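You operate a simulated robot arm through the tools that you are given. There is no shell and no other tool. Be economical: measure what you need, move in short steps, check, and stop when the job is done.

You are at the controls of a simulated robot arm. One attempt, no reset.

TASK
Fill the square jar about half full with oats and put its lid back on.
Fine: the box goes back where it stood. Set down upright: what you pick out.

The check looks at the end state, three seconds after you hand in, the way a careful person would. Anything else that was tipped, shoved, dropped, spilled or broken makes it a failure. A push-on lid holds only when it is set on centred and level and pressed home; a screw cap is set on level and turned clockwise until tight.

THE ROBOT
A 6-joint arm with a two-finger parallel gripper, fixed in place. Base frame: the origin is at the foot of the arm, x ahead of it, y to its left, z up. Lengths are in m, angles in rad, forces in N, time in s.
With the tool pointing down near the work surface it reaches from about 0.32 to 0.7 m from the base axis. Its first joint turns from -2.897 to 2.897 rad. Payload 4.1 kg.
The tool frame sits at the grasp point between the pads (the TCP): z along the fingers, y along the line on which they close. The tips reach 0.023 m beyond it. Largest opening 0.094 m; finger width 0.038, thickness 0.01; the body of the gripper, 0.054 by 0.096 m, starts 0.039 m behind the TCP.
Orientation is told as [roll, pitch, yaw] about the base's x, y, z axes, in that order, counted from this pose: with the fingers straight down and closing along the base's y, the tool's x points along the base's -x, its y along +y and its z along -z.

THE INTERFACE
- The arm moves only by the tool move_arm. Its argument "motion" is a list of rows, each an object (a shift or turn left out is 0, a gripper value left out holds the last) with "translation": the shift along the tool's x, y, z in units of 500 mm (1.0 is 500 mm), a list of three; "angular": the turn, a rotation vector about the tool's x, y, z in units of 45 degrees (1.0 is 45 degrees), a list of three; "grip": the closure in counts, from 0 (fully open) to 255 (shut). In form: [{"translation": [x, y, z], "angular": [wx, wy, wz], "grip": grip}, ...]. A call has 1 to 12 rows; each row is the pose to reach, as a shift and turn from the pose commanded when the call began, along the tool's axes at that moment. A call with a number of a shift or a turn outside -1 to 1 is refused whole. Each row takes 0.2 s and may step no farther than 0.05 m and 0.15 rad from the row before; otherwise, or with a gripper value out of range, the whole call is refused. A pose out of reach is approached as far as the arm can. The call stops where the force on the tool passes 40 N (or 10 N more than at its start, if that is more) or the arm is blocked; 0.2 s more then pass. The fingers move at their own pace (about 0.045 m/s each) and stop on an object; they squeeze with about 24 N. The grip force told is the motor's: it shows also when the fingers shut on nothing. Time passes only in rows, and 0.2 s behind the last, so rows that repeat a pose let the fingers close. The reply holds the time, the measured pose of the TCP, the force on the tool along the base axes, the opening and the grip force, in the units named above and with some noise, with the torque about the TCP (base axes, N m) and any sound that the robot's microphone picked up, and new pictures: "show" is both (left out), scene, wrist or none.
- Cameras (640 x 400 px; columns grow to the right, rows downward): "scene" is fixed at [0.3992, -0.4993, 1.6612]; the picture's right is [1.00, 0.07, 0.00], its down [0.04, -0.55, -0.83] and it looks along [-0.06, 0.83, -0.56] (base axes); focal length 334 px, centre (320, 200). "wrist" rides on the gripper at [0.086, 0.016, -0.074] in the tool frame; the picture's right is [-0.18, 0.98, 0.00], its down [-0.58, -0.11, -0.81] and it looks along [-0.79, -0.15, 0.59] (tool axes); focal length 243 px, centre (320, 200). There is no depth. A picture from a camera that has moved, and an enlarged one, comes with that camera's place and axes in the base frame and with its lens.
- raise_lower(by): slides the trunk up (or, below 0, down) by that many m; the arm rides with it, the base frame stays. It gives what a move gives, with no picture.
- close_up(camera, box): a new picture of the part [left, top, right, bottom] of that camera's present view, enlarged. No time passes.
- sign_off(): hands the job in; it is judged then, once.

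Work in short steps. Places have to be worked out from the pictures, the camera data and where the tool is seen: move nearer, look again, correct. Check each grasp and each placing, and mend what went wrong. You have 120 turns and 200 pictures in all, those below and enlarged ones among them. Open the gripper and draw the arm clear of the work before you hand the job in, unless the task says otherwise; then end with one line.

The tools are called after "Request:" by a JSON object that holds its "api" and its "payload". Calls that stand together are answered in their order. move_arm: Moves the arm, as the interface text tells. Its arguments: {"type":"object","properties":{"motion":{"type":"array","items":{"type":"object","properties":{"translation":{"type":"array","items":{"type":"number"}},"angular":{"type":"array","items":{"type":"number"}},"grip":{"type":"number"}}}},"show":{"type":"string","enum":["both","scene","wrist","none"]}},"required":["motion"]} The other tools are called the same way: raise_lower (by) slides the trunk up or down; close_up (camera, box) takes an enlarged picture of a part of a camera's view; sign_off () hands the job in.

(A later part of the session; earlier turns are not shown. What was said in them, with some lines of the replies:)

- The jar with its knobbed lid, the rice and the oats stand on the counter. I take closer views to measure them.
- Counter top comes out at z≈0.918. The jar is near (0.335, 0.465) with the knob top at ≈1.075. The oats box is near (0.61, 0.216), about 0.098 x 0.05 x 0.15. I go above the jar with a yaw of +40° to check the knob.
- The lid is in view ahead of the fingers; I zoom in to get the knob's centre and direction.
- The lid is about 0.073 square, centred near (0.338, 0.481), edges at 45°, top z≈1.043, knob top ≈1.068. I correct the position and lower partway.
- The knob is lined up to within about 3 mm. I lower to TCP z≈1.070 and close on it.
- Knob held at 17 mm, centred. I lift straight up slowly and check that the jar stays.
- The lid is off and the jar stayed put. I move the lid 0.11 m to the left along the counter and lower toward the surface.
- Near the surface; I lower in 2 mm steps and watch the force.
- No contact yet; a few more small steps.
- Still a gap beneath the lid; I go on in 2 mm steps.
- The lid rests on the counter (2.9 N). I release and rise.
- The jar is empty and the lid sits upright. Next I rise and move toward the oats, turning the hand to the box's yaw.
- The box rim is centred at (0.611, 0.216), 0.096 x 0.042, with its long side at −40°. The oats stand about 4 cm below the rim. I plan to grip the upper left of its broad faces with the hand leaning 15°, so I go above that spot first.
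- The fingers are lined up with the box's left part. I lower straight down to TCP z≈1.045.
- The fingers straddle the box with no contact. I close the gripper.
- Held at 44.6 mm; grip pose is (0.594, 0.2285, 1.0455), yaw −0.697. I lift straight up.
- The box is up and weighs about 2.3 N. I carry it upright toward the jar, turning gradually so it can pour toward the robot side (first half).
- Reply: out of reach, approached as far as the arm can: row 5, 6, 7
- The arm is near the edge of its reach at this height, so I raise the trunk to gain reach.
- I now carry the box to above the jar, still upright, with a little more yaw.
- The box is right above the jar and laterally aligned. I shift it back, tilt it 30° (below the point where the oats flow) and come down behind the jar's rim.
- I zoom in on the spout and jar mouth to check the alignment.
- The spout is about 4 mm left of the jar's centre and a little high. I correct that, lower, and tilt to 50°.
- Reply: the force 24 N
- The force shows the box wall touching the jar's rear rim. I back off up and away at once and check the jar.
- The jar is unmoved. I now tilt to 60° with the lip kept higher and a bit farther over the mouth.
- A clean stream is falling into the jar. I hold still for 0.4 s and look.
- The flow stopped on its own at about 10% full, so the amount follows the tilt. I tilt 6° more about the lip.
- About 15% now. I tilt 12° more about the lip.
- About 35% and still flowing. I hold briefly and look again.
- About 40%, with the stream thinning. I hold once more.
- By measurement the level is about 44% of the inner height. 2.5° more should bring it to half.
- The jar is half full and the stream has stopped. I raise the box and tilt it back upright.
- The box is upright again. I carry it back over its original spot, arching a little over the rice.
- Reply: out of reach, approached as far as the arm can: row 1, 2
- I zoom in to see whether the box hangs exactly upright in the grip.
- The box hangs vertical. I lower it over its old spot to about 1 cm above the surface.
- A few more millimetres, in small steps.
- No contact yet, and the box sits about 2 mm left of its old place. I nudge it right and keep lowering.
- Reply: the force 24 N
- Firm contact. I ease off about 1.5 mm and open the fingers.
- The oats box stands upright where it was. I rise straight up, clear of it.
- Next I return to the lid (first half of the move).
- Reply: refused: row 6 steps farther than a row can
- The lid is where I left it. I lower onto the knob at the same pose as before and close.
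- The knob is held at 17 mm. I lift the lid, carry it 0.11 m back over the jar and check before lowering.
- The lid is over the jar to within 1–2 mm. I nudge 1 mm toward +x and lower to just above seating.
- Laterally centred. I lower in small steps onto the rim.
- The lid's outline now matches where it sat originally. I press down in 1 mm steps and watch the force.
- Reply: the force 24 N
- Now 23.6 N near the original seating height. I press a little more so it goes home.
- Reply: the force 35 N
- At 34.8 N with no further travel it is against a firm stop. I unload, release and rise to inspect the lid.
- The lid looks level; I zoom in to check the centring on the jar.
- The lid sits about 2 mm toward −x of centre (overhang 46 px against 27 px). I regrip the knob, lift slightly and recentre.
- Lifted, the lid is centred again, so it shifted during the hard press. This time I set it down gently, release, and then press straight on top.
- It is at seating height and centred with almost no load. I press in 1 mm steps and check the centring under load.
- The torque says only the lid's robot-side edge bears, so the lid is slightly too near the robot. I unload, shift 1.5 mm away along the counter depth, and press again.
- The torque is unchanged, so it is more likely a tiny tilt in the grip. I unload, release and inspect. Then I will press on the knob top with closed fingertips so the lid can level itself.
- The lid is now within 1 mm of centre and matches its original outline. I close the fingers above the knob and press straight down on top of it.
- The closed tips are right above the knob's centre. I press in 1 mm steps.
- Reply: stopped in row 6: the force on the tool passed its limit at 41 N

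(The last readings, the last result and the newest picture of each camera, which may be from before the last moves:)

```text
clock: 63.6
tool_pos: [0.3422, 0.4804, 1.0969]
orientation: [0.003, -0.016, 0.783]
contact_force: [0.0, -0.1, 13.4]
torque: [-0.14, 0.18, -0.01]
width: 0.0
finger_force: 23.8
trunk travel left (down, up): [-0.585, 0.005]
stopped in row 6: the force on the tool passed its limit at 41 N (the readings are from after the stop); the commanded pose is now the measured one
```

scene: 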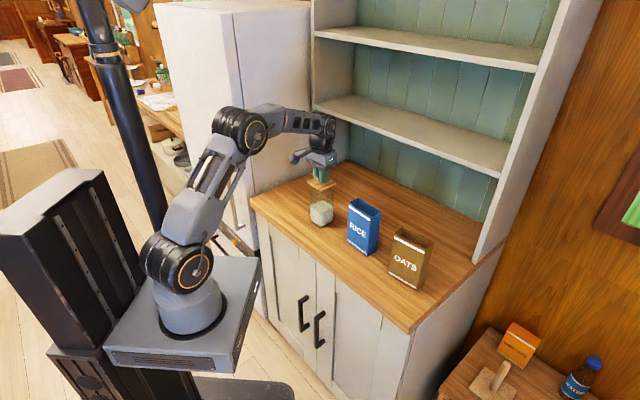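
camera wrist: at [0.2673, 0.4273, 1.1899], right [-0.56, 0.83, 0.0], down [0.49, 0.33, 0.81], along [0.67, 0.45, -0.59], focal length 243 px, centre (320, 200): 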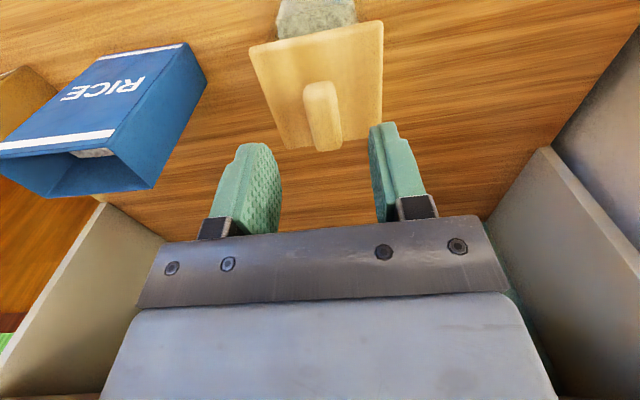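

It reached 41 N. I back off and inspect.

Request:
{"api": "move_arm", "payload": {"motion": [{"translation": [0, 0, -0.04]}, {"translation": [0, 0, -0.12]}], "show": "wrist"}}

Request:
{"api": "close_up", "payload": {"camera": "scene", "box": [302, 178, 342, 203]}}

```text
clock: 64.2
tool_pos: [0.3412, 0.478, 1.1529]
orientation: [0.0, -0.008, 0.785]
contact_force: [-0.2, 0.7, 0.2]
torque: [0.0, -0.02, -0.01]
width: 0.0
finger_force: 24.0
trunk travel left (down, up): [-0.585, 0.005]
camera wrist: at [0.2694, 0.4274, 1.2274], right [-0.56, 0.83, 0.0], down [0.48, 0.33, 0.81], along [0.67, 0.46, -0.58], focal length 243 px, centre (320, 200)
```

wrist: 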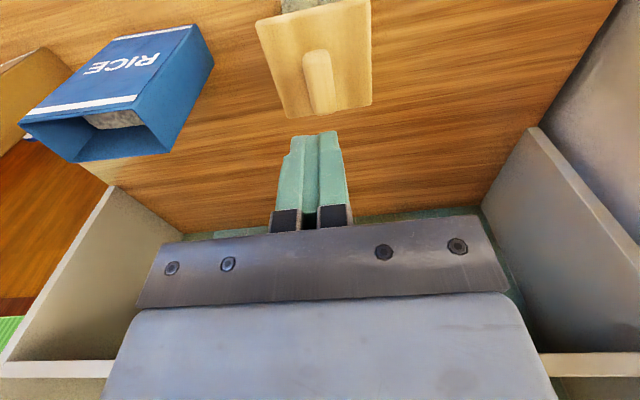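

```text
16.00 times, centred on (322, 190) of scene
camera zoom: at [0.3992, -0.4993, 1.6612], right [1.0, 0.07, 0.0], down [0.04, -0.55, -0.83], along [-0.06, 0.83, -0.56], focal length 5343 px, centre (288, 352)
```

zoom: 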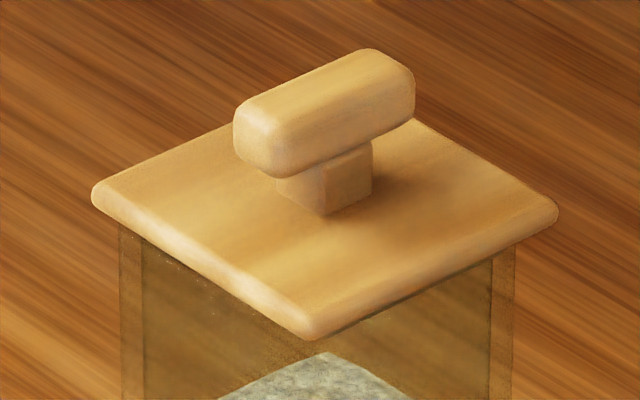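

The lid slid about 1 mm under that press, so it is roughly 1.5 mm off (mostly toward the rice). I level the hand, regrip the knob at the original height, and lift 1 mm to test whether the lid is latched.

Request:
{"api": "move_arm", "payload": {"motion": [{"grip": 100, "angular": [0, 0.01, 0]}, {"grip": 100, "angular": [0, 0.01, 0]}, {"translation": [0, 0, 0.06], "angular": [0, 0.01, 0]}, {"translation": [0, 0, 0.12], "angular": [0, 0.01, 0]}, {"translation": [0, 0, 0.1644], "angular": [0, 0.01, 0]}, {"translation": [0, 0, 0.1644], "angular": [0, 0.01, 0], "grip": 255}, {"translation": [0, 0, 0.1644], "angular": [0, 0.01, 0]}, {"translation": [0, 0, 0.1644], "angular": [0, 0.01, 0]}, {"translation": [0, 0, 0.1644], "angular": [0, 0.01, 0]}, {"translation": [0, 0, 0.1624], "angular": [0, 0.01, 0]}], "show": "wrist"}}

Request:
{"api": "close_up", "payload": {"camera": "scene", "box": [302, 178, 342, 203]}}

```text
clock: 66.4
tool_pos: [0.3426, 0.4811, 1.0729]
orientation: [0.001, -0.003, 0.784]
contact_force: [0.4, -1.2, -0.8]
torque: [0.0, -0.02, 0.0]
width: 0.0171
finger_force: 24.1
trunk travel left (down, up): [-0.585, 0.005]
camera wrist: at [0.271, 0.4302, 1.1468], right [-0.56, 0.83, 0.0], down [0.49, 0.33, 0.81], along [0.67, 0.46, -0.59], focal length 243 px, centre (320, 200)
```

wrist: 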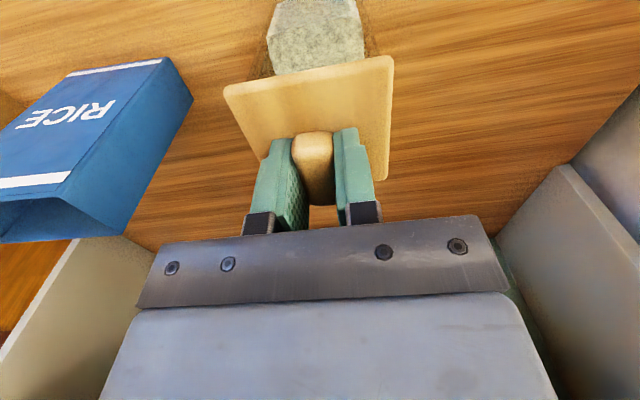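

```text
16.00 times, centred on (322, 190) of scene
camera zoom: at [0.3992, -0.4993, 1.6612], right [1.0, 0.07, 0.0], down [0.04, -0.55, -0.83], along [-0.06, 0.83, -0.56], focal length 5343 px, centre (288, 352)
```

zoom: 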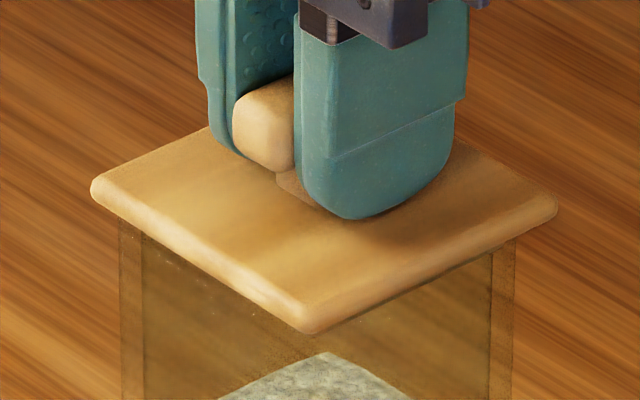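

The lid lifts freely, so it is not latched. I raise it and take a sharp view of the bare jar rim, so I can centre it in both directions.

Request:
{"api": "move_arm", "payload": {"motion": [{"translation": [0, 0, -0.06]}, {"translation": [0, 0, -0.14]}], "show": "none"}}

Request:
{"api": "close_up", "payload": {"camera": "scene", "box": [302, 178, 342, 203]}}

Request:
{"api": "close_up", "payload": {"camera": "scene", "box": [302, 160, 342, 185]}}

```text
clock: 67.0
tool_pos: [0.3415, 0.48, 1.145]
orientation: [0.002, -0.002, 0.785]
contact_force: [-0.5, -0.2, -0.6]
torque: [0.01, 0.01, -0.02]
width: 0.0172
finger_force: 23.7
trunk travel left (down, up): [-0.585, 0.005]
```

```text
16.00 times, centred on (322, 190) of scene
camera zoom: at [0.3992, -0.4993, 1.6612], right [1.0, 0.07, 0.0], down [0.04, -0.55, -0.83], along [-0.06, 0.83, -0.56], focal length 5343 px, centre (288, 352)
```

zoom: 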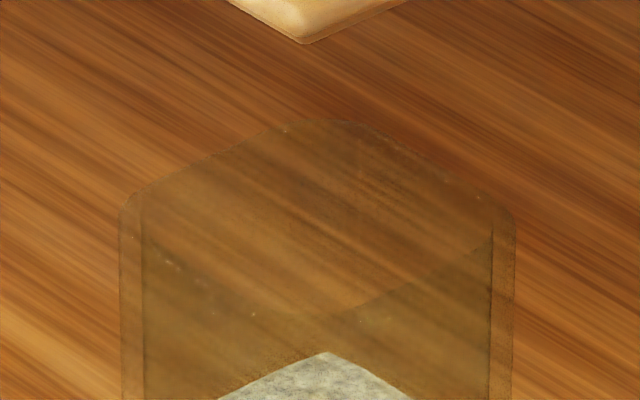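

```text
16.00 times, centred on (322, 172) of scene
camera zoom: at [0.3992, -0.4993, 1.6612], right [1.0, 0.07, 0.0], down [0.04, -0.55, -0.83], along [-0.06, 0.83, -0.56], focal length 5343 px, centre (288, 640)
```

zoom: 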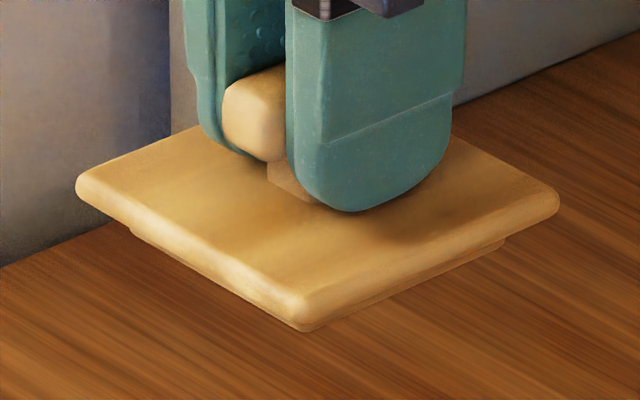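

Now the plug under the lid is clearly visible, so centring matters. My estimate is about 2.4 mm too far toward −y. I correct that, lower to about 8 mm above seating, and check both directions with enlarged views.

Request:
{"api": "move_arm", "payload": {"motion": [{"translation": [-0.0034, 0.0034, 0.03]}, {"translation": [-0.0034, 0.0034, 0.08]}, {"translation": [-0.0034, 0.0034, 0.122]}, {"translation": [-0.0034, 0.0034, 0.122]}], "show": "none"}}

Request:
{"api": "close_up", "payload": {"camera": "wrist", "box": [210, 20, 410, 145]}}

Request:
{"api": "close_up", "payload": {"camera": "scene", "box": [302, 178, 342, 203]}}

```text
clock: 68.0
tool_pos: [0.3423, 0.4846, 1.0823]
orientation: [0.0, -0.003, 0.785]
contact_force: [0.2, -1.0, -1.0]
torque: [-0.01, 0.0, -0.04]
width: 0.0172
finger_force: 24.3
trunk travel left (down, up): [-0.585, 0.005]
```

```text
3.20 times, centred on (310, 82) of wrist
camera zoom: at [0.2704, 0.433, 1.1562], right [-0.56, 0.83, 0.0], down [0.49, 0.33, 0.81], along [0.67, 0.46, -0.59], focal length 776 px, centre (352, 576)
```

zoom: 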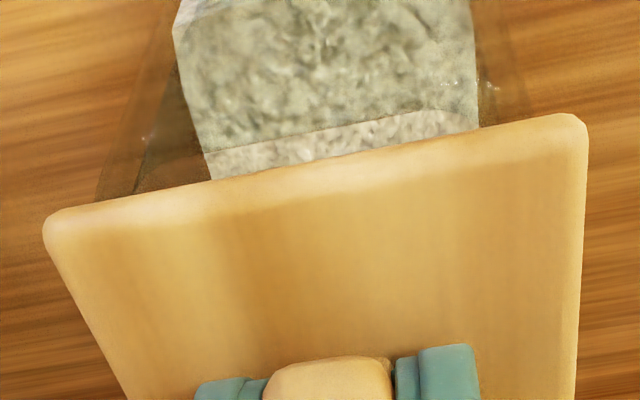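

```text
16.00 times, centred on (322, 190) of scene
camera zoom: at [0.3992, -0.4993, 1.6612], right [1.0, 0.07, 0.0], down [0.04, -0.55, -0.83], along [-0.06, 0.83, -0.56], focal length 5343 px, centre (288, 352)
```

zoom: 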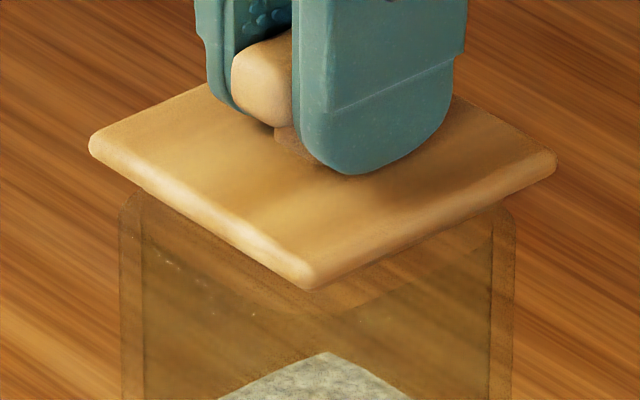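

The lid is centred across (u), but about 1.4 mm too far from the robot along n. I shift back by that and lower gently to contact.

Request:
{"api": "move_arm", "payload": {"motion": [{"translation": [0.0028, 0, 0]}, {"translation": [0.0028, 0, 0.008]}, {"translation": [0.0028, 0, 0.014]}, {"translation": [0.0028, 0, 0.018]}], "show": "none"}}

Request:
{"api": "close_up", "payload": {"camera": "scene", "box": [302, 178, 342, 203]}}

```text
clock: 69.0
tool_pos: [0.3415, 0.4819, 1.0708]
orientation: [0.002, 0.001, 0.782]
contact_force: [0.0, 0.0, -0.2]
torque: [0.0, -0.02, -0.01]
width: 0.0172
finger_force: 23.5
trunk travel left (down, up): [-0.585, 0.005]
```

```text
16.00 times, centred on (322, 190) of scene
camera zoom: at [0.3992, -0.4993, 1.6612], right [1.0, 0.07, 0.0], down [0.04, -0.55, -0.83], along [-0.06, 0.83, -0.56], focal length 5343 px, centre (288, 352)
```

zoom: 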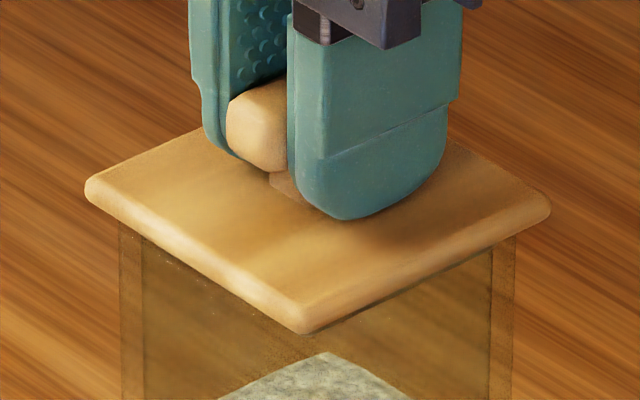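

Centred now, still without contact. I press on in 1 mm steps.

Request:
{"api": "move_arm", "payload": {"motion": [{"translation": [0, 0, 0.002]}, {"translation": [0, 0, 0.004]}], "show": "none"}}

Request:
{"api": "move_arm", "payload": {"motion": [{"translation": [0, 0, 0.002]}, {"translation": [0, 0, 0.004]}], "show": "none"}}

Request:
{"api": "close_up", "payload": {"camera": "scene", "box": [302, 178, 342, 203]}}

```text
clock: 69.6
tool_pos: [0.341, 0.4823, 1.0704]
orientation: [0.002, -0.002, 0.781]
contact_force: [-1.1, -0.9, -0.2]
torque: [-0.05, 0.04, 0.02]
width: 0.017
finger_force: 23.9
trunk travel left (down, up): [-0.585, 0.005]
```

```text
clock: 70.2
tool_pos: [0.3413, 0.4833, 1.0706]
orientation: [0.001, -0.005, 0.784]
contact_force: [-1.4, 2.9, 8.9]
torque: [-0.21, 0.25, -0.03]
width: 0.0172
finger_force: 24.3
trunk travel left (down, up): [-0.585, 0.005]
```

```text
16.00 times, centred on (322, 190) of scene
camera zoom: at [0.3992, -0.4993, 1.6612], right [1.0, 0.07, 0.0], down [0.04, -0.55, -0.83], along [-0.06, 0.83, -0.56], focal length 5343 px, centre (288, 352)
```

zoom: 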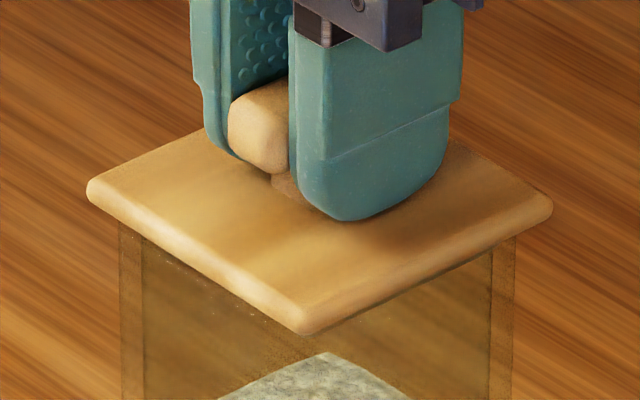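

Only the near (robot-side) edge bears, so the lid is slightly tilted. I pitch the hand by +0.012 rad to level it and read the torque.

Request:
{"api": "move_arm", "payload": {"motion": [{"translation": [0, 0, 0], "angular": [0, 0.008, 0]}, {"translation": [0, 0, 0], "angular": [0, 0.0155, 0]}, {"translation": [0, 0, 0.001], "angular": [0, 0.0155, 0]}], "show": "none"}}

```text
clock: 71.0
tool_pos: [0.3423, 0.4839, 1.0704]
orientation: [0.001, 0.005, 0.783]
contact_force: [-1.8, 3.6, 17.4]
torque: [0.46, -0.41, 0.09]
width: 0.0171
finger_force: 23.9
trunk travel left (down, up): [-0.585, 0.005]
```

The torque reversed, so level lies between. I pitch back 0.0075, ease sideways 0.8 mm to relieve the lateral force, and press.

Request:
{"api": "move_arm", "payload": {"motion": [{"translation": [0, 0.0008, -0.001], "angular": [0, -0.005, 0]}, {"translation": [0, 0.0016, -0.001], "angular": [0, -0.0096, 0]}, {"translation": [0, 0.0016, 0.001], "angular": [0, -0.0096, 0]}], "show": "none"}}

```text
clock: 71.8
tool_pos: [0.3417, 0.4826, 1.0705]
orientation: [0.002, -0.002, 0.782]
contact_force: [4.1, 2.3, 24.2]
torque: [-0.08, 0.02, 0.06]
width: 0.0171
finger_force: 24.1
trunk travel left (down, up): [-0.585, 0.005]
```

Torque is nearly zero at 24 N, so the lid is level. I press on toward ~38 N.

Request:
{"api": "move_arm", "payload": {"motion": [{"translation": [0, 0, 0.002]}, {"translation": [0, 0, 0.0035]}], "show": "none"}}

Request:
{"api": "close_up", "payload": {"camera": "scene", "box": [302, 178, 342, 203]}}

```text
clock: 72.4
tool_pos: [0.3407, 0.4823, 1.0694]
orientation: [0.004, -0.004, 0.783]
contact_force: [4.5, 3.2, 32.9]
torque: [-0.25, 0.13, 0.02]
width: 0.0172
finger_force: 24.1
trunk travel left (down, up): [-0.585, 0.005]
```

```text
16.00 times, centred on (322, 190) of scene
camera zoom: at [0.3992, -0.4993, 1.6612], right [1.0, 0.07, 0.0], down [0.04, -0.55, -0.83], along [-0.06, 0.83, -0.56], focal length 5343 px, centre (288, 352)
```

zoom: 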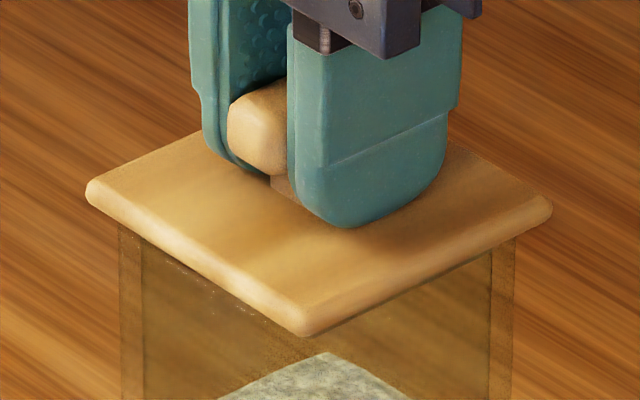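

Centred within 0.4 mm and pressed with 33 N. I unload and pull up slightly to test whether it holds.

Request:
{"api": "move_arm", "payload": {"motion": [{"translation": [0, 0, -0.004]}, {"translation": [0, 0, -0.008]}, {"translation": [0, 0, -0.011]}], "show": "none"}}

Request:
{"api": "close_up", "payload": {"camera": "scene", "box": [302, 178, 342, 203]}}

```text
clock: 73.2
tool_pos: [0.3401, 0.4819, 1.071]
orientation: [0.0, 0.009, 0.786]
contact_force: [0.9, -0.8, 3.3]
torque: [0.12, -0.02, -0.04]
width: 0.0173
finger_force: 23.9
trunk travel left (down, up): [-0.585, 0.005]
```

```text
16.00 times, centred on (322, 190) of scene
camera zoom: at [0.3992, -0.4993, 1.6612], right [1.0, 0.07, 0.0], down [0.04, -0.55, -0.83], along [-0.06, 0.83, -0.56], focal length 5343 px, centre (288, 352)
```

zoom: 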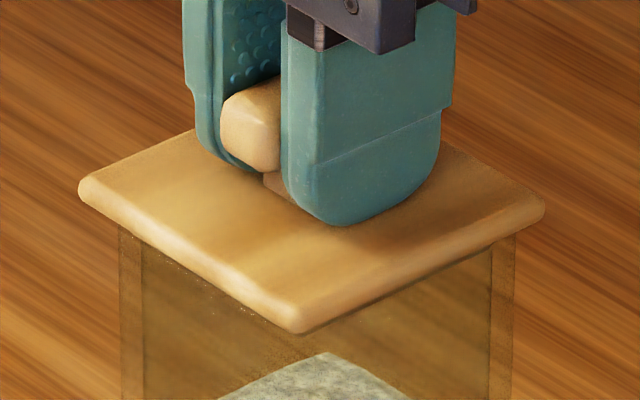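

That was just back to the contact height. I lift 2 mm more to test.

Request:
{"api": "move_arm", "payload": {"motion": [{"translation": [0, 0, -0.002]}, {"translation": [0, 0, -0.004]}], "show": "none"}}

Request:
{"api": "close_up", "payload": {"camera": "scene", "box": [302, 178, 342, 203]}}

```text
clock: 73.8
tool_pos: [0.3415, 0.4823, 1.0738]
orientation: [0.002, 0.004, 0.783]
contact_force: [0.6, -1.0, -0.2]
torque: [-0.06, -0.04, -0.03]
width: 0.0172
finger_force: 24.1
trunk travel left (down, up): [-0.585, 0.005]
```

```text
16.00 times, centred on (322, 190) of scene
camera zoom: at [0.3992, -0.4993, 1.6612], right [1.0, 0.07, 0.0], down [0.04, -0.55, -0.83], along [-0.06, 0.83, -0.56], focal length 5343 px, centre (288, 352)
```

zoom: 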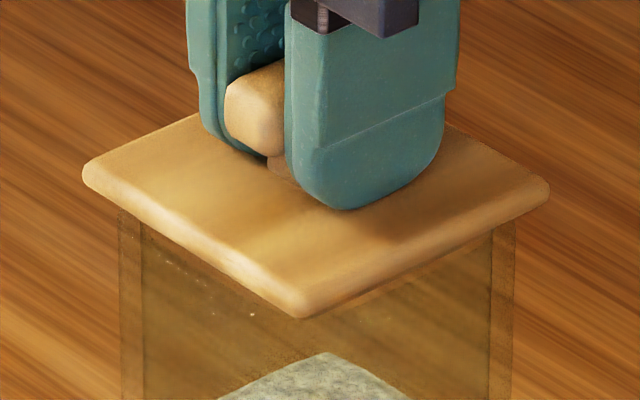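

It came up without obvious resistance. I press again at the same setting, then pull in half-millimetre steps so that any holding force shows.

Request:
{"api": "move_arm", "payload": {"motion": [{"translation": [0, 0, 0.004]}, {"translation": [0, 0, 0.008]}, {"translation": [0, 0, 0.011]}, {"translation": [0, 0, 0.014]}, {"translation": [0, 0, 0.016]}], "show": "none"}}

Request:
{"api": "close_up", "payload": {"camera": "scene", "box": [302, 178, 342, 203]}}

```text
clock: 75.0
tool_pos: [0.3398, 0.4816, 1.0688]
orientation: [0.003, -0.006, 0.784]
contact_force: [0.5, 2.5, 26.7]
torque: [-0.56, 0.48, 0.0]
width: 0.0174
finger_force: 24.3
trunk travel left (down, up): [-0.585, 0.005]
```

```text
16.00 times, centred on (322, 190) of scene
camera zoom: at [0.3992, -0.4993, 1.6612], right [1.0, 0.07, 0.0], down [0.04, -0.55, -0.83], along [-0.06, 0.83, -0.56], focal length 5343 px, centre (288, 352)
```

zoom: 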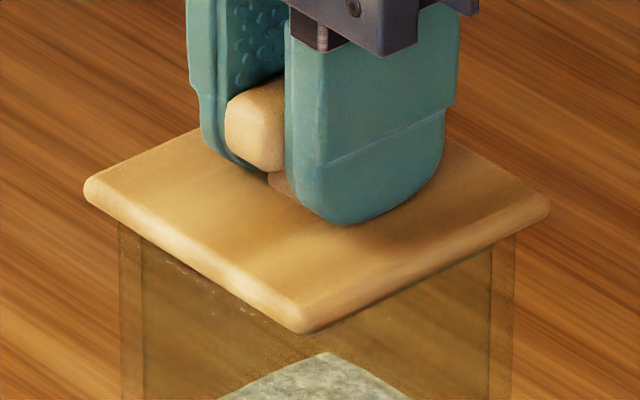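

The near side bears again; I pitch +0.007 rad to balance while pressed.

Request:
{"api": "move_arm", "payload": {"motion": [{"angular": [0, 0.009, 0]}, {"angular": [0, 0.009, 0]}], "show": "none"}}

```text
clock: 75.6
tool_pos: [0.3404, 0.4838, 1.068]
orientation: [0.003, 0.001, 0.783]
contact_force: [0.9, 5.3, 34.0]
torque: [0.36, -0.47, 0.0]
width: 0.0171
finger_force: 23.8
trunk travel left (down, up): [-0.585, 0.005]
```

Both sides have now been pressed at over 25 N. I unload and then pull up in tiny steps.

Request:
{"api": "move_arm", "payload": {"motion": [{"translation": [0, 0, -0.004], "angular": [0, -0.005, 0]}, {"translation": [0, 0, -0.009], "angular": [0, -0.005, 0]}], "show": "none"}}

Request:
{"api": "move_arm", "payload": {"motion": [{"translation": [0, 0, -0.002]}], "show": "none"}}

Request:
{"api": "move_arm", "payload": {"motion": [{"translation": [0, 0, -0.002]}], "show": "none"}}

```text
clock: 76.2
tool_pos: [0.3415, 0.4821, 1.0695]
orientation: [0.0, 0.007, 0.783]
contact_force: [1.3, 6.2, 12.8]
torque: [0.5, -0.34, 0.12]
width: 0.0171
finger_force: 23.7
trunk travel left (down, up): [-0.585, 0.005]
```

```text
clock: 76.6
tool_pos: [0.341, 0.4823, 1.0693]
orientation: [0.001, 0.009, 0.784]
contact_force: [0.4, 1.9, 3.6]
torque: [0.1, -0.05, 0.03]
width: 0.0172
finger_force: 23.9
trunk travel left (down, up): [-0.585, 0.005]
```

```text
clock: 77.0
tool_pos: [0.3419, 0.4823, 1.0724]
orientation: [0.001, 0.007, 0.785]
contact_force: [-0.3, 0.2, 1.0]
torque: [0.01, 0.02, -0.01]
width: 0.0172
finger_force: 23.9
trunk travel left (down, up): [-0.585, 0.005]
```

Request:
{"api": "move_arm", "payload": {"motion": [{"translation": [0, 0, -0.001]}], "show": "none"}}

Request:
{"api": "move_arm", "payload": {"motion": [{"translation": [0, 0, -0.001]}], "show": "none"}}

Request:
{"api": "close_up", "payload": {"camera": "scene", "box": [302, 178, 342, 203]}}

```text
clock: 77.4
tool_pos: [0.3404, 0.4833, 1.0735]
orientation: [0.001, 0.005, 0.783]
contact_force: [0.6, -0.2, -0.9]
torque: [-0.03, -0.04, 0.0]
width: 0.0173
finger_force: 24.2
trunk travel left (down, up): [-0.585, 0.005]
```

```text
clock: 77.8
tool_pos: [0.3416, 0.4831, 1.0729]
orientation: [0.002, 0.005, 0.785]
contact_force: [0.5, -1.3, -0.6]
torque: [-0.05, -0.02, -0.02]
width: 0.0171
finger_force: 23.8
trunk travel left (down, up): [-0.585, 0.005]
```

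```text
16.00 times, centred on (322, 190) of scene
camera zoom: at [0.3992, -0.4993, 1.6612], right [1.0, 0.07, 0.0], down [0.04, -0.55, -0.83], along [-0.06, 0.83, -0.56], focal length 5343 px, centre (288, 352)
```

zoom: 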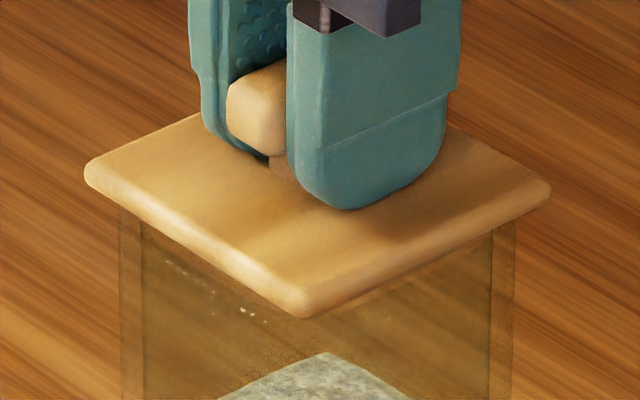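

The geometry shows the plug sits well inside the jar and the plate rests on the rim, so the lid seats fully; the fit simply isn't tight against a pull. I press it home again, centred and level, and read the torque.

Request:
{"api": "move_arm", "payload": {"motion": [{"translation": [0, 0, 0.004]}, {"translation": [0, 0, 0.008]}, {"translation": [0, 0, 0.011]}, {"translation": [0, 0, 0.014]}, {"translation": [0, 0, 0.014]}], "show": "none"}}

```text
clock: 79.0
tool_pos: [0.3391, 0.4827, 1.07]
orientation: [0.003, -0.002, 0.782]
contact_force: [2.0, 3.6, 27.2]
torque: [-0.37, 0.31, 0.01]
width: 0.0174
finger_force: 24.3
trunk travel left (down, up): [-0.585, 0.005]
```

I balance it with a small pitch and press harder.

Request:
{"api": "move_arm", "payload": {"motion": [{"translation": [0, 0, 0.002], "angular": [0, 0.004, 0]}, {"translation": [0, 0, 0.004], "angular": [0, 0.004, 0]}], "show": "none"}}

Request:
{"api": "move_arm", "payload": {"motion": [{"translation": [0, 0, 0.002]}, {"translation": [0, 0, 0.004]}], "show": "none"}}

Request:
{"api": "close_up", "payload": {"camera": "scene", "box": [302, 178, 342, 203]}}

```text
clock: 79.7
tool_pos: [0.3414, 0.4834, 1.0686]
orientation: [0.002, -0.003, 0.783]
contact_force: [-4.8, -6.6, 12.2]
torque: [-0.52, 0.32, -0.03]
width: 0.0174
finger_force: 24.0
trunk travel left (down, up): [-0.585, 0.005]
stopped in row 2: the force on the tool passed its limit at 40 N (the readings are from after the stop); the commanded pose is now the measured one
```

```text
clock: 80.3
tool_pos: [0.3414, 0.4834, 1.0697]
orientation: [0.005, -0.006, 0.785]
contact_force: [-3.2, -6.3, 32.9]
torque: [-0.85, 0.61, -0.05]
width: 0.0173
finger_force: 23.6
trunk travel left (down, up): [-0.585, 0.005]
```

```text
16.00 times, centred on (322, 190) of scene
camera zoom: at [0.3992, -0.4993, 1.6612], right [1.0, 0.07, 0.0], down [0.04, -0.55, -0.83], along [-0.06, 0.83, -0.56], focal length 5343 px, centre (288, 352)
```

zoom: 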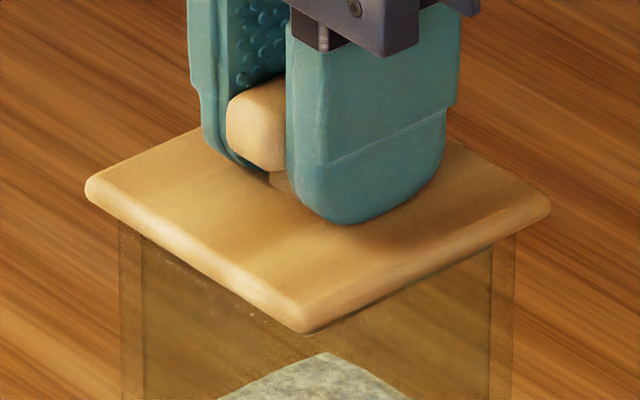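

Centred under load. I unload stepwise and level before opening.

Request:
{"api": "move_arm", "payload": {"motion": [{"translation": [0, 0, -0.003], "angular": [0, 0.005, 0]}, {"translation": [0, 0, -0.006], "angular": [0, 0.008, 0]}], "show": "none"}}

```text
clock: 80.9
tool_pos: [0.3417, 0.4838, 1.0697]
orientation: [0.004, 0.004, 0.783]
contact_force: [1.2, -1.1, 21.8]
torque: [0.44, -0.52, -0.03]
width: 0.0174
finger_force: 23.6
trunk travel left (down, up): [-0.585, 0.005]
```

Request:
{"api": "move_arm", "payload": {"motion": [{"translation": [0, 0, -0.002], "angular": [0, -0.003, 0]}, {"translation": [0, 0, -0.004], "angular": [0, -0.003, 0]}], "show": "none"}}

```text
clock: 81.5
tool_pos: [0.3409, 0.4832, 1.0709]
orientation: [0.003, 0.007, 0.784]
contact_force: [1.1, -2.5, 8.0]
torque: [0.14, -0.26, -0.04]
width: 0.017
finger_force: 23.8
trunk travel left (down, up): [-0.585, 0.005]
```

Only 8 N is left. I ease off one more millimetre, open, rise and inspect.

Request:
{"api": "move_arm", "payload": {"motion": [{"translation": [0, 0, -0.002], "angular": [0, -0.003, 0]}, {"translation": [0, 0, -0.002], "angular": [0, -0.003, 0], "grip": 200}, {"translation": [0, 0, -0.002], "angular": [0, -0.003, 0], "grip": 150}, {"translation": [0, 0, -0.002], "angular": [0, -0.003, 0], "grip": 100}, {"translation": [0, 0, -0.002], "angular": [0, -0.003, 0], "grip": 100}, {"translation": [0, 0, -0.05]}, {"translation": [0, 0, -0.13]}, {"translation": [0, 0, -0.22]}], "show": "wrist"}}

Request:
{"api": "close_up", "payload": {"camera": "scene", "box": [302, 178, 342, 203]}}

Request:
{"api": "close_up", "payload": {"camera": "scene", "box": [290, 160, 450, 300]}}

```text
clock: 83.3
tool_pos: [0.3398, 0.4846, 1.1821]
orientation: [0.003, 0.003, 0.782]
contact_force: [0.3, 0.2, 0.4]
torque: [0.02, 0.0, 0.0]
width: 0.0571
finger_force: 0.2
trunk travel left (down, up): [-0.585, 0.005]
camera wrist: at [0.2694, 0.4345, 1.2569], right [-0.56, 0.83, 0.0], down [0.49, 0.33, 0.8], along [0.66, 0.45, -0.6], focal length 243 px, centre (320, 200)
```

wrist: 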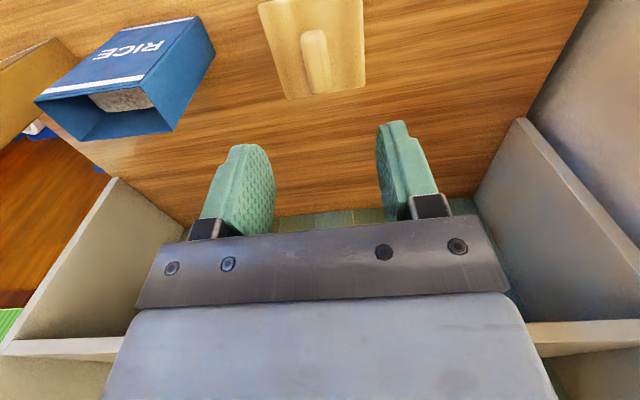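

```text
16.00 times, centred on (322, 190) of scene
camera zoom: at [0.3992, -0.4993, 1.6612], right [1.0, 0.07, 0.0], down [0.04, -0.55, -0.83], along [-0.06, 0.83, -0.56], focal length 5343 px, centre (288, 352)
```

zoom: 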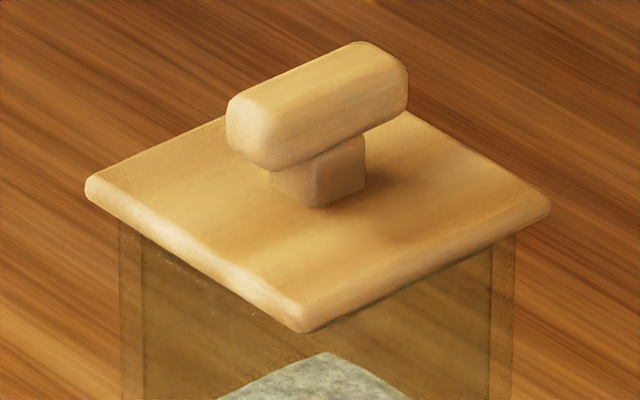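

```text
2.86 times, centred on (370, 230) of scene
camera zoom: at [0.3992, -0.4993, 1.6612], right [1.0, 0.07, 0.0], down [0.04, -0.55, -0.83], along [-0.06, 0.83, -0.56], focal length 954 px, centre (177, 114)
```

zoom: 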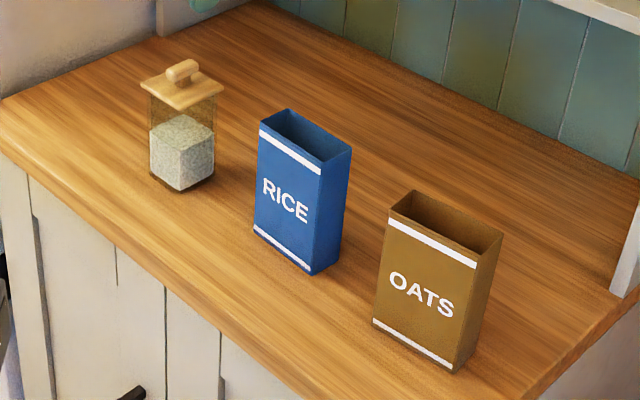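

Rice, oats and jar stand in place and the lid outline matches the initial picture. I swing the wrist camera to a low side view to confirm the lid is level and flush.

Request:
{"api": "move_arm", "payload": {"motion": [{"translation": [0.08, 0, 0], "angular": [0, -0.1, 0]}, {"translation": [0.16, 0, 0], "angular": [0, -0.28, 0]}, {"translation": [0.222, 0, 0], "angular": [0, -0.46, 0]}, {"translation": [0.222, 0, 0.04], "angular": [0, -0.64, 0]}, {"translation": [0.222, 0, 0.09], "angular": [0, -0.82, 0]}, {"translation": [0.222, 0, 0.144], "angular": [0, -1.0, 0]}]}}

Request:
{"api": "close_up", "payload": {"camera": "wrist", "box": [200, 0, 440, 180]}}

```text
clock: 84.7
tool_pos: [0.2625, 0.4058, 1.1089]
orientation: [0.009, -0.777, 0.777]
contact_force: [-0.6, 0.5, 0.0]
torque: [-0.02, 0.0, -0.01]
width: 0.0572
finger_force: 0.2
trunk travel left (down, up): [-0.585, 0.005]
camera wrist: at [0.1712, 0.3362, 1.1019], right [-0.6, 0.79, 0.14], down [-0.03, -0.19, 0.98], along [0.8, 0.59, 0.13], focal length 243 px, centre (320, 200)
```

scene: 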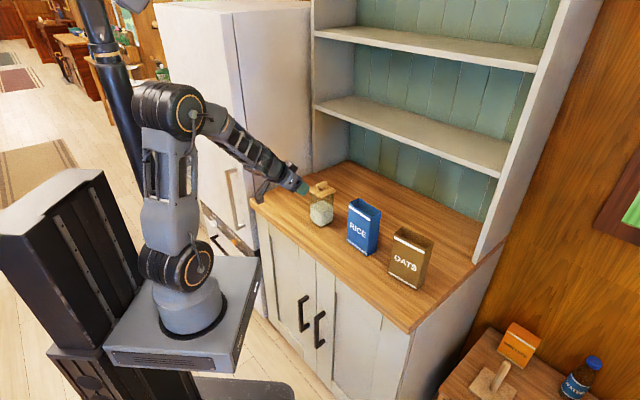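
wrist: 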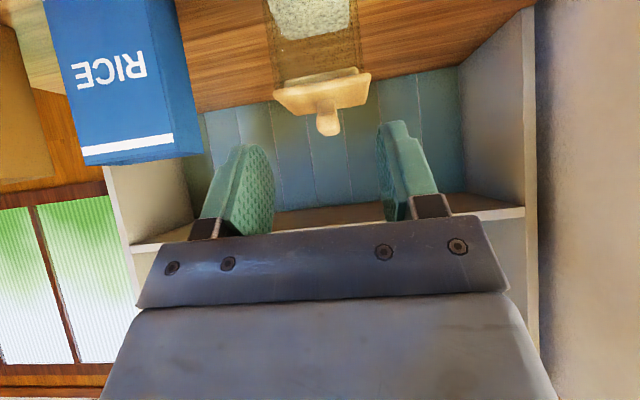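

```text
2.22 times, centred on (320, 90) of wrist
camera zoom: at [0.1712, 0.3362, 1.1019], right [-0.6, 0.79, 0.14], down [-0.03, -0.19, 0.98], along [0.8, 0.59, 0.13], focal length 539 px, centre (320, 444)
```

zoom: 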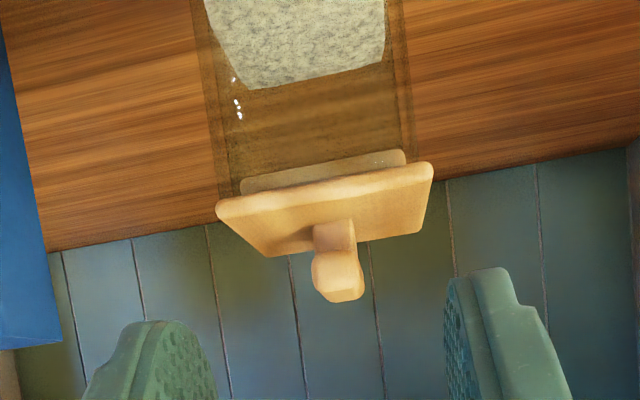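

Upside-down, but clear: the plug is visible inside the glass. I zoom further.

Request:
{"api": "close_up", "payload": {"camera": "wrist", "box": [270, 45, 374, 110]}}

```text
6.15 times, centred on (322, 78) of wrist
camera zoom: at [0.1712, 0.3362, 1.1019], right [-0.6, 0.79, 0.14], down [-0.03, -0.19, 0.98], along [0.8, 0.59, 0.13], focal length 1493 px, centre (308, 954)
```

zoom: 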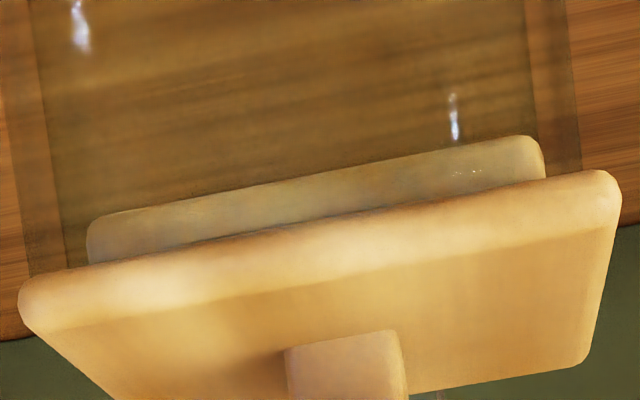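

The side view shows the plug inside the jar, but the lid is off by about 2.4 mm toward −u and, with the scene view, about 2.4 mm toward +n. That is 3.4 mm too far in +y, so my earlier y-correction was wrong. I go back above it to regrip and recentre.

Request:
{"api": "move_arm", "payload": {"motion": [{"translation": [-0.05, 0, -0.05], "angular": [0, 0.1, 0]}, {"translation": [-0.102, 0, -0.102], "angular": [0, 0.28, 0]}, {"translation": [-0.155, 0, -0.05], "angular": [0, 0.46, 0]}, {"translation": [-0.207, 0, 0.003], "angular": [0, 0.64, 0]}, {"translation": [-0.259, 0, 0.055], "angular": [0, 0.82, 0]}, {"translation": [-0.259, 0, 0.055], "angular": [0, 1.0, 0]}, {"translation": [-0.259, 0, 0.055], "angular": [0, 1.0, 0]}], "show": "wrist"}}

```text
clock: 86.3
tool_pos: [0.3437, 0.4832, 1.1827]
orientation: [0.005, 0.005, 0.785]
contact_force: [1.1, -0.1, -0.1]
torque: [0.02, 0.0, -0.01]
width: 0.0573
finger_force: 0.1
trunk travel left (down, up): [-0.585, 0.005]
camera wrist: at [0.2727, 0.4337, 1.2568], right [-0.56, 0.83, 0.0], down [0.49, 0.33, 0.8], along [0.66, 0.45, -0.6], focal length 243 px, centre (320, 200)
```

wrist: 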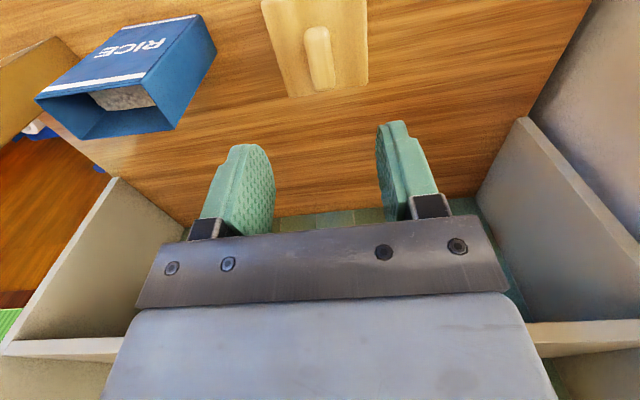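

I level the hand, descend, regrip, lift 6 mm and shift 3.4 mm toward −y.

Request:
{"api": "move_arm", "payload": {"motion": [{"translation": [0, 0, 0.08], "angular": [0.0064, -0.0064, 0]}, {"translation": [0, 0, 0.16], "angular": [0.0064, -0.0064, 0]}, {"translation": [0, 0, 0.223], "angular": [0.0064, -0.0064, 0]}, {"translation": [0, 0, 0.223], "angular": [0.0064, -0.0064, 0], "grip": 255}, {"translation": [0, 0, 0.223], "angular": [0.0064, -0.0064, 0]}, {"translation": [0, 0, 0.223], "angular": [0.0064, -0.0064, 0]}, {"translation": [0, 0, 0.223], "angular": [0.0064, -0.0064, 0]}, {"translation": [0, 0, 0.211], "angular": [0.0064, -0.0064, 0]}, {"translation": [0.0048, -0.0048, 0.205], "angular": [0.0064, -0.0064, 0]}, {"translation": [0.0048, -0.0048, 0.205], "angular": [0.0064, -0.0064, 0]}], "show": "none"}}

Request:
{"api": "close_up", "payload": {"camera": "scene", "box": [302, 178, 342, 203]}}

Request:
{"api": "close_up", "payload": {"camera": "wrist", "box": [210, 20, 410, 145]}}

```text
clock: 88.5
tool_pos: [0.3421, 0.4814, 1.077]
orientation: [-0.002, 0.0, 0.784]
contact_force: [-0.6, 0.3, -1.5]
torque: [-0.02, 0.01, 0.01]
width: 0.0171
finger_force: 23.9
trunk travel left (down, up): [-0.585, 0.005]
```

```text
16.00 times, centred on (322, 190) of scene
camera zoom: at [0.3992, -0.4993, 1.6612], right [1.0, 0.07, 0.0], down [0.04, -0.55, -0.83], along [-0.06, 0.83, -0.56], focal length 5343 px, centre (288, 352)
```

zoom: 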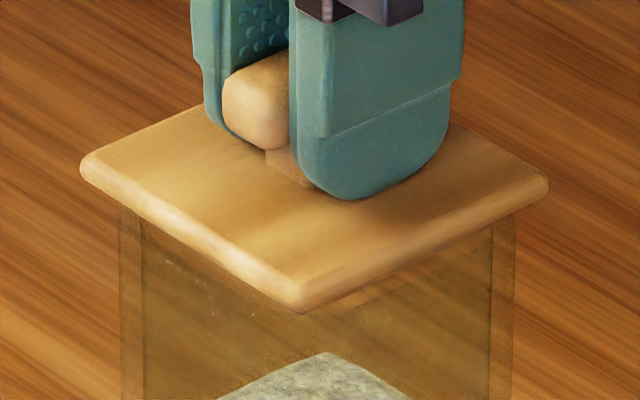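

```text
3.20 times, centred on (310, 82) of wrist
camera zoom: at [0.27, 0.4306, 1.1518], right [-0.56, 0.83, 0.0], down [0.49, 0.33, 0.81], along [0.67, 0.45, -0.59], focal length 776 px, centre (352, 576)
```

zoom: 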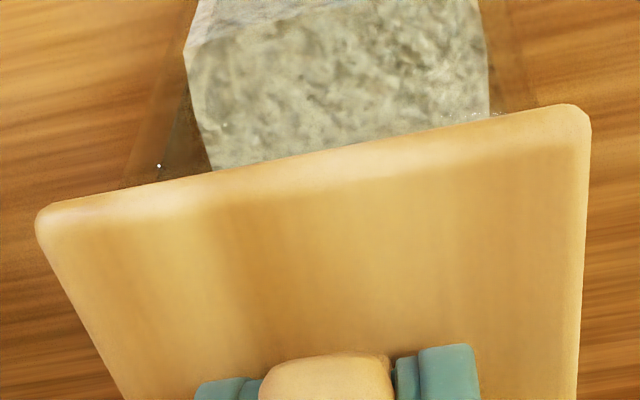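

By both views the lid is now within about 0.7 mm of centre. I lower and press.

Request:
{"api": "move_arm", "payload": {"motion": [{"translation": [-0.001, 0, 0.006]}, {"translation": [-0.001, 0, 0.012]}, {"translation": [-0.001, 0, 0.017]}, {"translation": [-0.001, 0, 0.02]}, {"translation": [-0.001, 0, 0.02]}], "show": "none"}}

Request:
{"api": "close_up", "payload": {"camera": "scene", "box": [302, 178, 342, 203]}}

```text
clock: 89.7
tool_pos: [0.342, 0.4817, 1.0705]
orientation: [0.001, -0.003, 0.781]
contact_force: [0.0, 0.0, 12.0]
torque: [-0.04, 0.09, -0.03]
width: 0.0175
finger_force: 24.3
trunk travel left (down, up): [-0.585, 0.005]
```

```text
16.00 times, centred on (322, 190) of scene
camera zoom: at [0.3992, -0.4993, 1.6612], right [1.0, 0.07, 0.0], down [0.04, -0.55, -0.83], along [-0.06, 0.83, -0.56], focal length 5343 px, centre (288, 352)
```

zoom: 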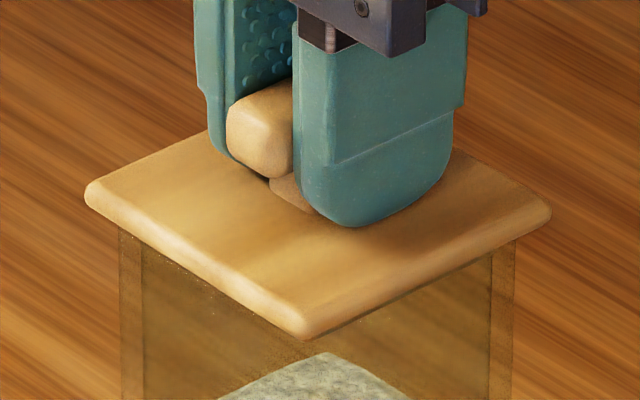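

12 N with nearly no torque: level and centred. I press firmly.

Request:
{"api": "move_arm", "payload": {"motion": [{"translation": [0, 0, 0.002]}, {"translation": [0, 0, 0.004]}, {"translation": [0, 0, 0.006]}], "show": "none"}}

```text
clock: 90.5
tool_pos: [0.3417, 0.4812, 1.0694]
orientation: [-0.001, -0.007, 0.784]
contact_force: [2.0, 7.0, 36.1]
torque: [-0.33, 0.36, -0.04]
width: 0.0172
finger_force: 23.8
trunk travel left (down, up): [-0.585, 0.005]
```

36 N. I unload stepwise.

Request:
{"api": "move_arm", "payload": {"motion": [{"translation": [0, 0, -0.003]}, {"translation": [0, 0, -0.006]}, {"translation": [0, 0, -0.009]}], "show": "none"}}

```text
clock: 91.3
tool_pos: [0.3436, 0.4819, 1.0691]
orientation: [-0.003, -0.001, 0.785]
contact_force: [2.4, 5.8, 15.3]
torque: [0.51, -0.4, 0.06]
width: 0.017
finger_force: 24.0
trunk travel left (down, up): [-0.585, 0.005]
```

Request:
{"api": "move_arm", "payload": {"motion": [{"translation": [0, 0, -0.002]}, {"translation": [0, 0, -0.004]}], "show": "none"}}

```text
clock: 91.9
tool_pos: [0.3412, 0.4817, 1.07]
orientation: [-0.003, 0.006, 0.784]
contact_force: [0.2, 0.4, 0.7]
torque: [-0.01, -0.03, 0.0]
width: 0.0174
finger_force: 23.4
trunk travel left (down, up): [-0.585, 0.005]
```

Unloaded, with force about 0.7 N. I open gently, rise and check.

Request:
{"api": "move_arm", "payload": {"motion": [{"grip": 200}, {"grip": 150}, {"grip": 100}, {"grip": 100}, {"translation": [0, 0, -0.05]}, {"translation": [0, 0, -0.13]}, {"translation": [0, 0, -0.22]}], "show": "none"}}

Request:
{"api": "move_arm", "payload": {"motion": [{"translation": [0.08, 0, 0], "angular": [0, -0.1, 0]}, {"translation": [0.16, 0, 0], "angular": [0, -0.28, 0]}, {"translation": [0.222, 0, 0], "angular": [0, -0.46, 0]}, {"translation": [0.222, 0, 0.04], "angular": [0, -0.64, 0]}, {"translation": [0.222, 0, 0.09], "angular": [0, -0.82, 0]}, {"translation": [0.222, 0, 0.144], "angular": [0, -1.0, 0]}], "show": "none"}}

Request:
{"api": "close_up", "payload": {"camera": "wrist", "box": [270, 45, 374, 110]}}

Request:
{"api": "close_up", "payload": {"camera": "scene", "box": [302, 178, 342, 203]}}

```text
clock: 93.5
tool_pos: [0.3435, 0.4834, 1.1836]
orientation: [-0.002, 0.0, 0.785]
contact_force: [0.6, -0.5, 0.2]
torque: [-0.04, -0.01, -0.01]
width: 0.0572
finger_force: 0.1
trunk travel left (down, up): [-0.585, 0.005]
```

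```text
clock: 94.9
tool_pos: [0.2627, 0.403, 1.1106]
orientation: [0.001, -0.782, 0.781]
contact_force: [-0.5, 0.6, 0.0]
torque: [-0.03, 0.02, -0.05]
width: 0.0574
finger_force: 0.1
trunk travel left (down, up): [-0.585, 0.005]
```

```text
6.15 times, centred on (322, 78) of wrist
camera zoom: at [0.1712, 0.3333, 1.1024], right [-0.6, 0.79, 0.13], down [-0.03, -0.19, 0.98], along [0.8, 0.59, 0.14], focal length 1493 px, centre (308, 954)
```

zoom: 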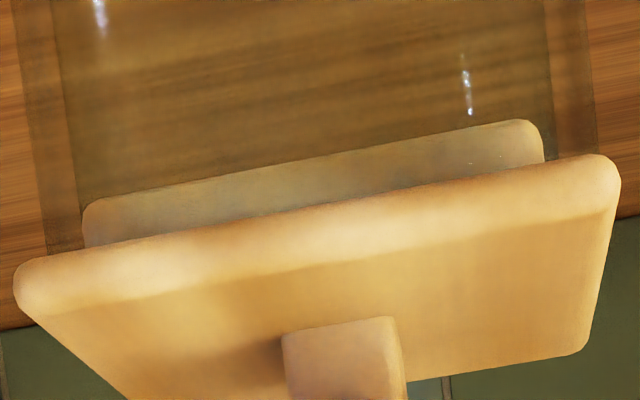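

```text
16.00 times, centred on (322, 190) of scene
camera zoom: at [0.3992, -0.4993, 1.6612], right [1.0, 0.07, 0.0], down [0.04, -0.55, -0.83], along [-0.06, 0.83, -0.56], focal length 5343 px, centre (288, 352)
```

zoom: 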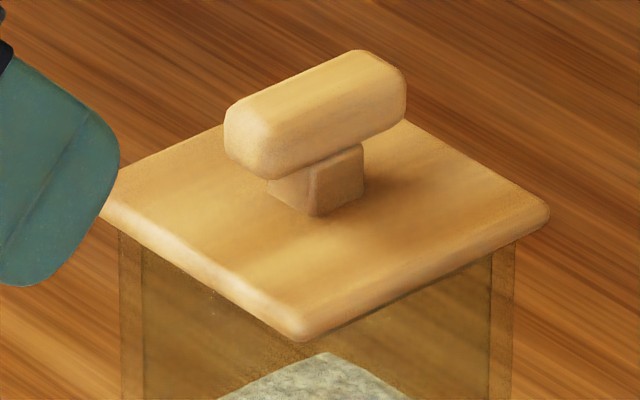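

The side view now shows the plug centred between the inner walls with equal overhang on both sides, and the scene view agrees. I draw the arm clear, open the gripper and take a last look.

Request:
{"api": "move_arm", "payload": {"motion": [{"translation": [0.02, 0, -0.05], "grip": 0}, {"translation": [-0.01, 0, -0.11]}, {"translation": [-0.05, 0, -0.18]}, {"translation": [-0.1, 0, -0.24]}, {"translation": [-0.1, 0, -0.24]}]}}

Request:
{"api": "close_up", "payload": {"camera": "scene", "box": [280, 160, 460, 300]}}

```text
clock: 96.1
tool_pos: [0.229, 0.3677, 1.2326]
orientation: [-0.003, -0.784, 0.785]
contact_force: [0.3, 0.0, 0.0]
torque: [0.05, -0.01, 0.01]
width: 0.0938
finger_force: 0.1
trunk travel left (down, up): [-0.585, 0.005]
camera wrist: at [0.1376, 0.2983, 1.2242], right [-0.6, 0.79, 0.13], down [-0.04, -0.19, 0.98], along [0.8, 0.59, 0.14], focal length 243 px, centre (320, 200)
```

scene: 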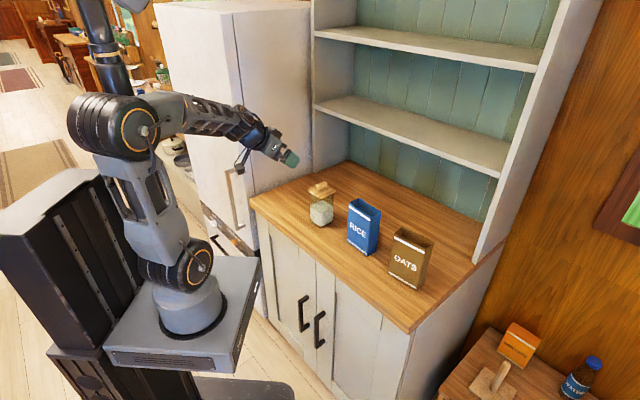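
wrist: 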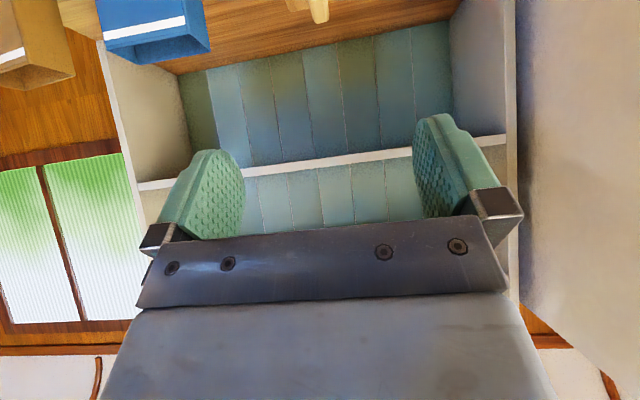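

```text
2.86 times, centred on (370, 230) of scene
camera zoom: at [0.3992, -0.4993, 1.6612], right [1.0, 0.07, 0.0], down [0.04, -0.55, -0.83], along [-0.06, 0.83, -0.56], focal length 954 px, centre (177, 114)
```

zoom: 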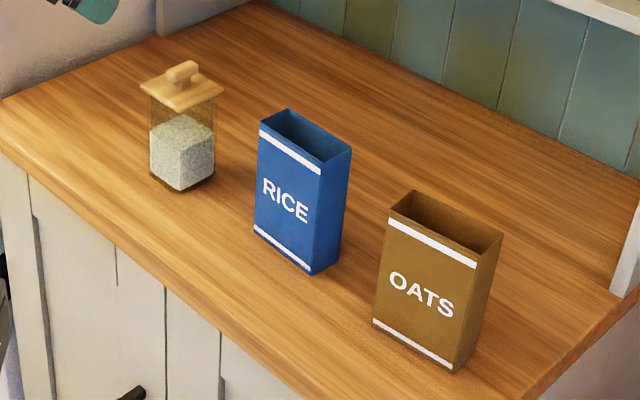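

The jar is half full and lidded, the boxes stand in place, nothing is spilled, and the arm is clear with the gripper open. I hand the job in.

Request:
{"api": "sign_off", "payload": {}}

```text
The job is handed in.
```

The square jar is about half full of oats with its lid pressed on, centred and level. The lid lifted off without resistance when I tested it, so I can't confirm it holds against a pull. I didn't repeat that test after the final, better-centred press. The oats box is back upright where it stood, with nothing spilled.
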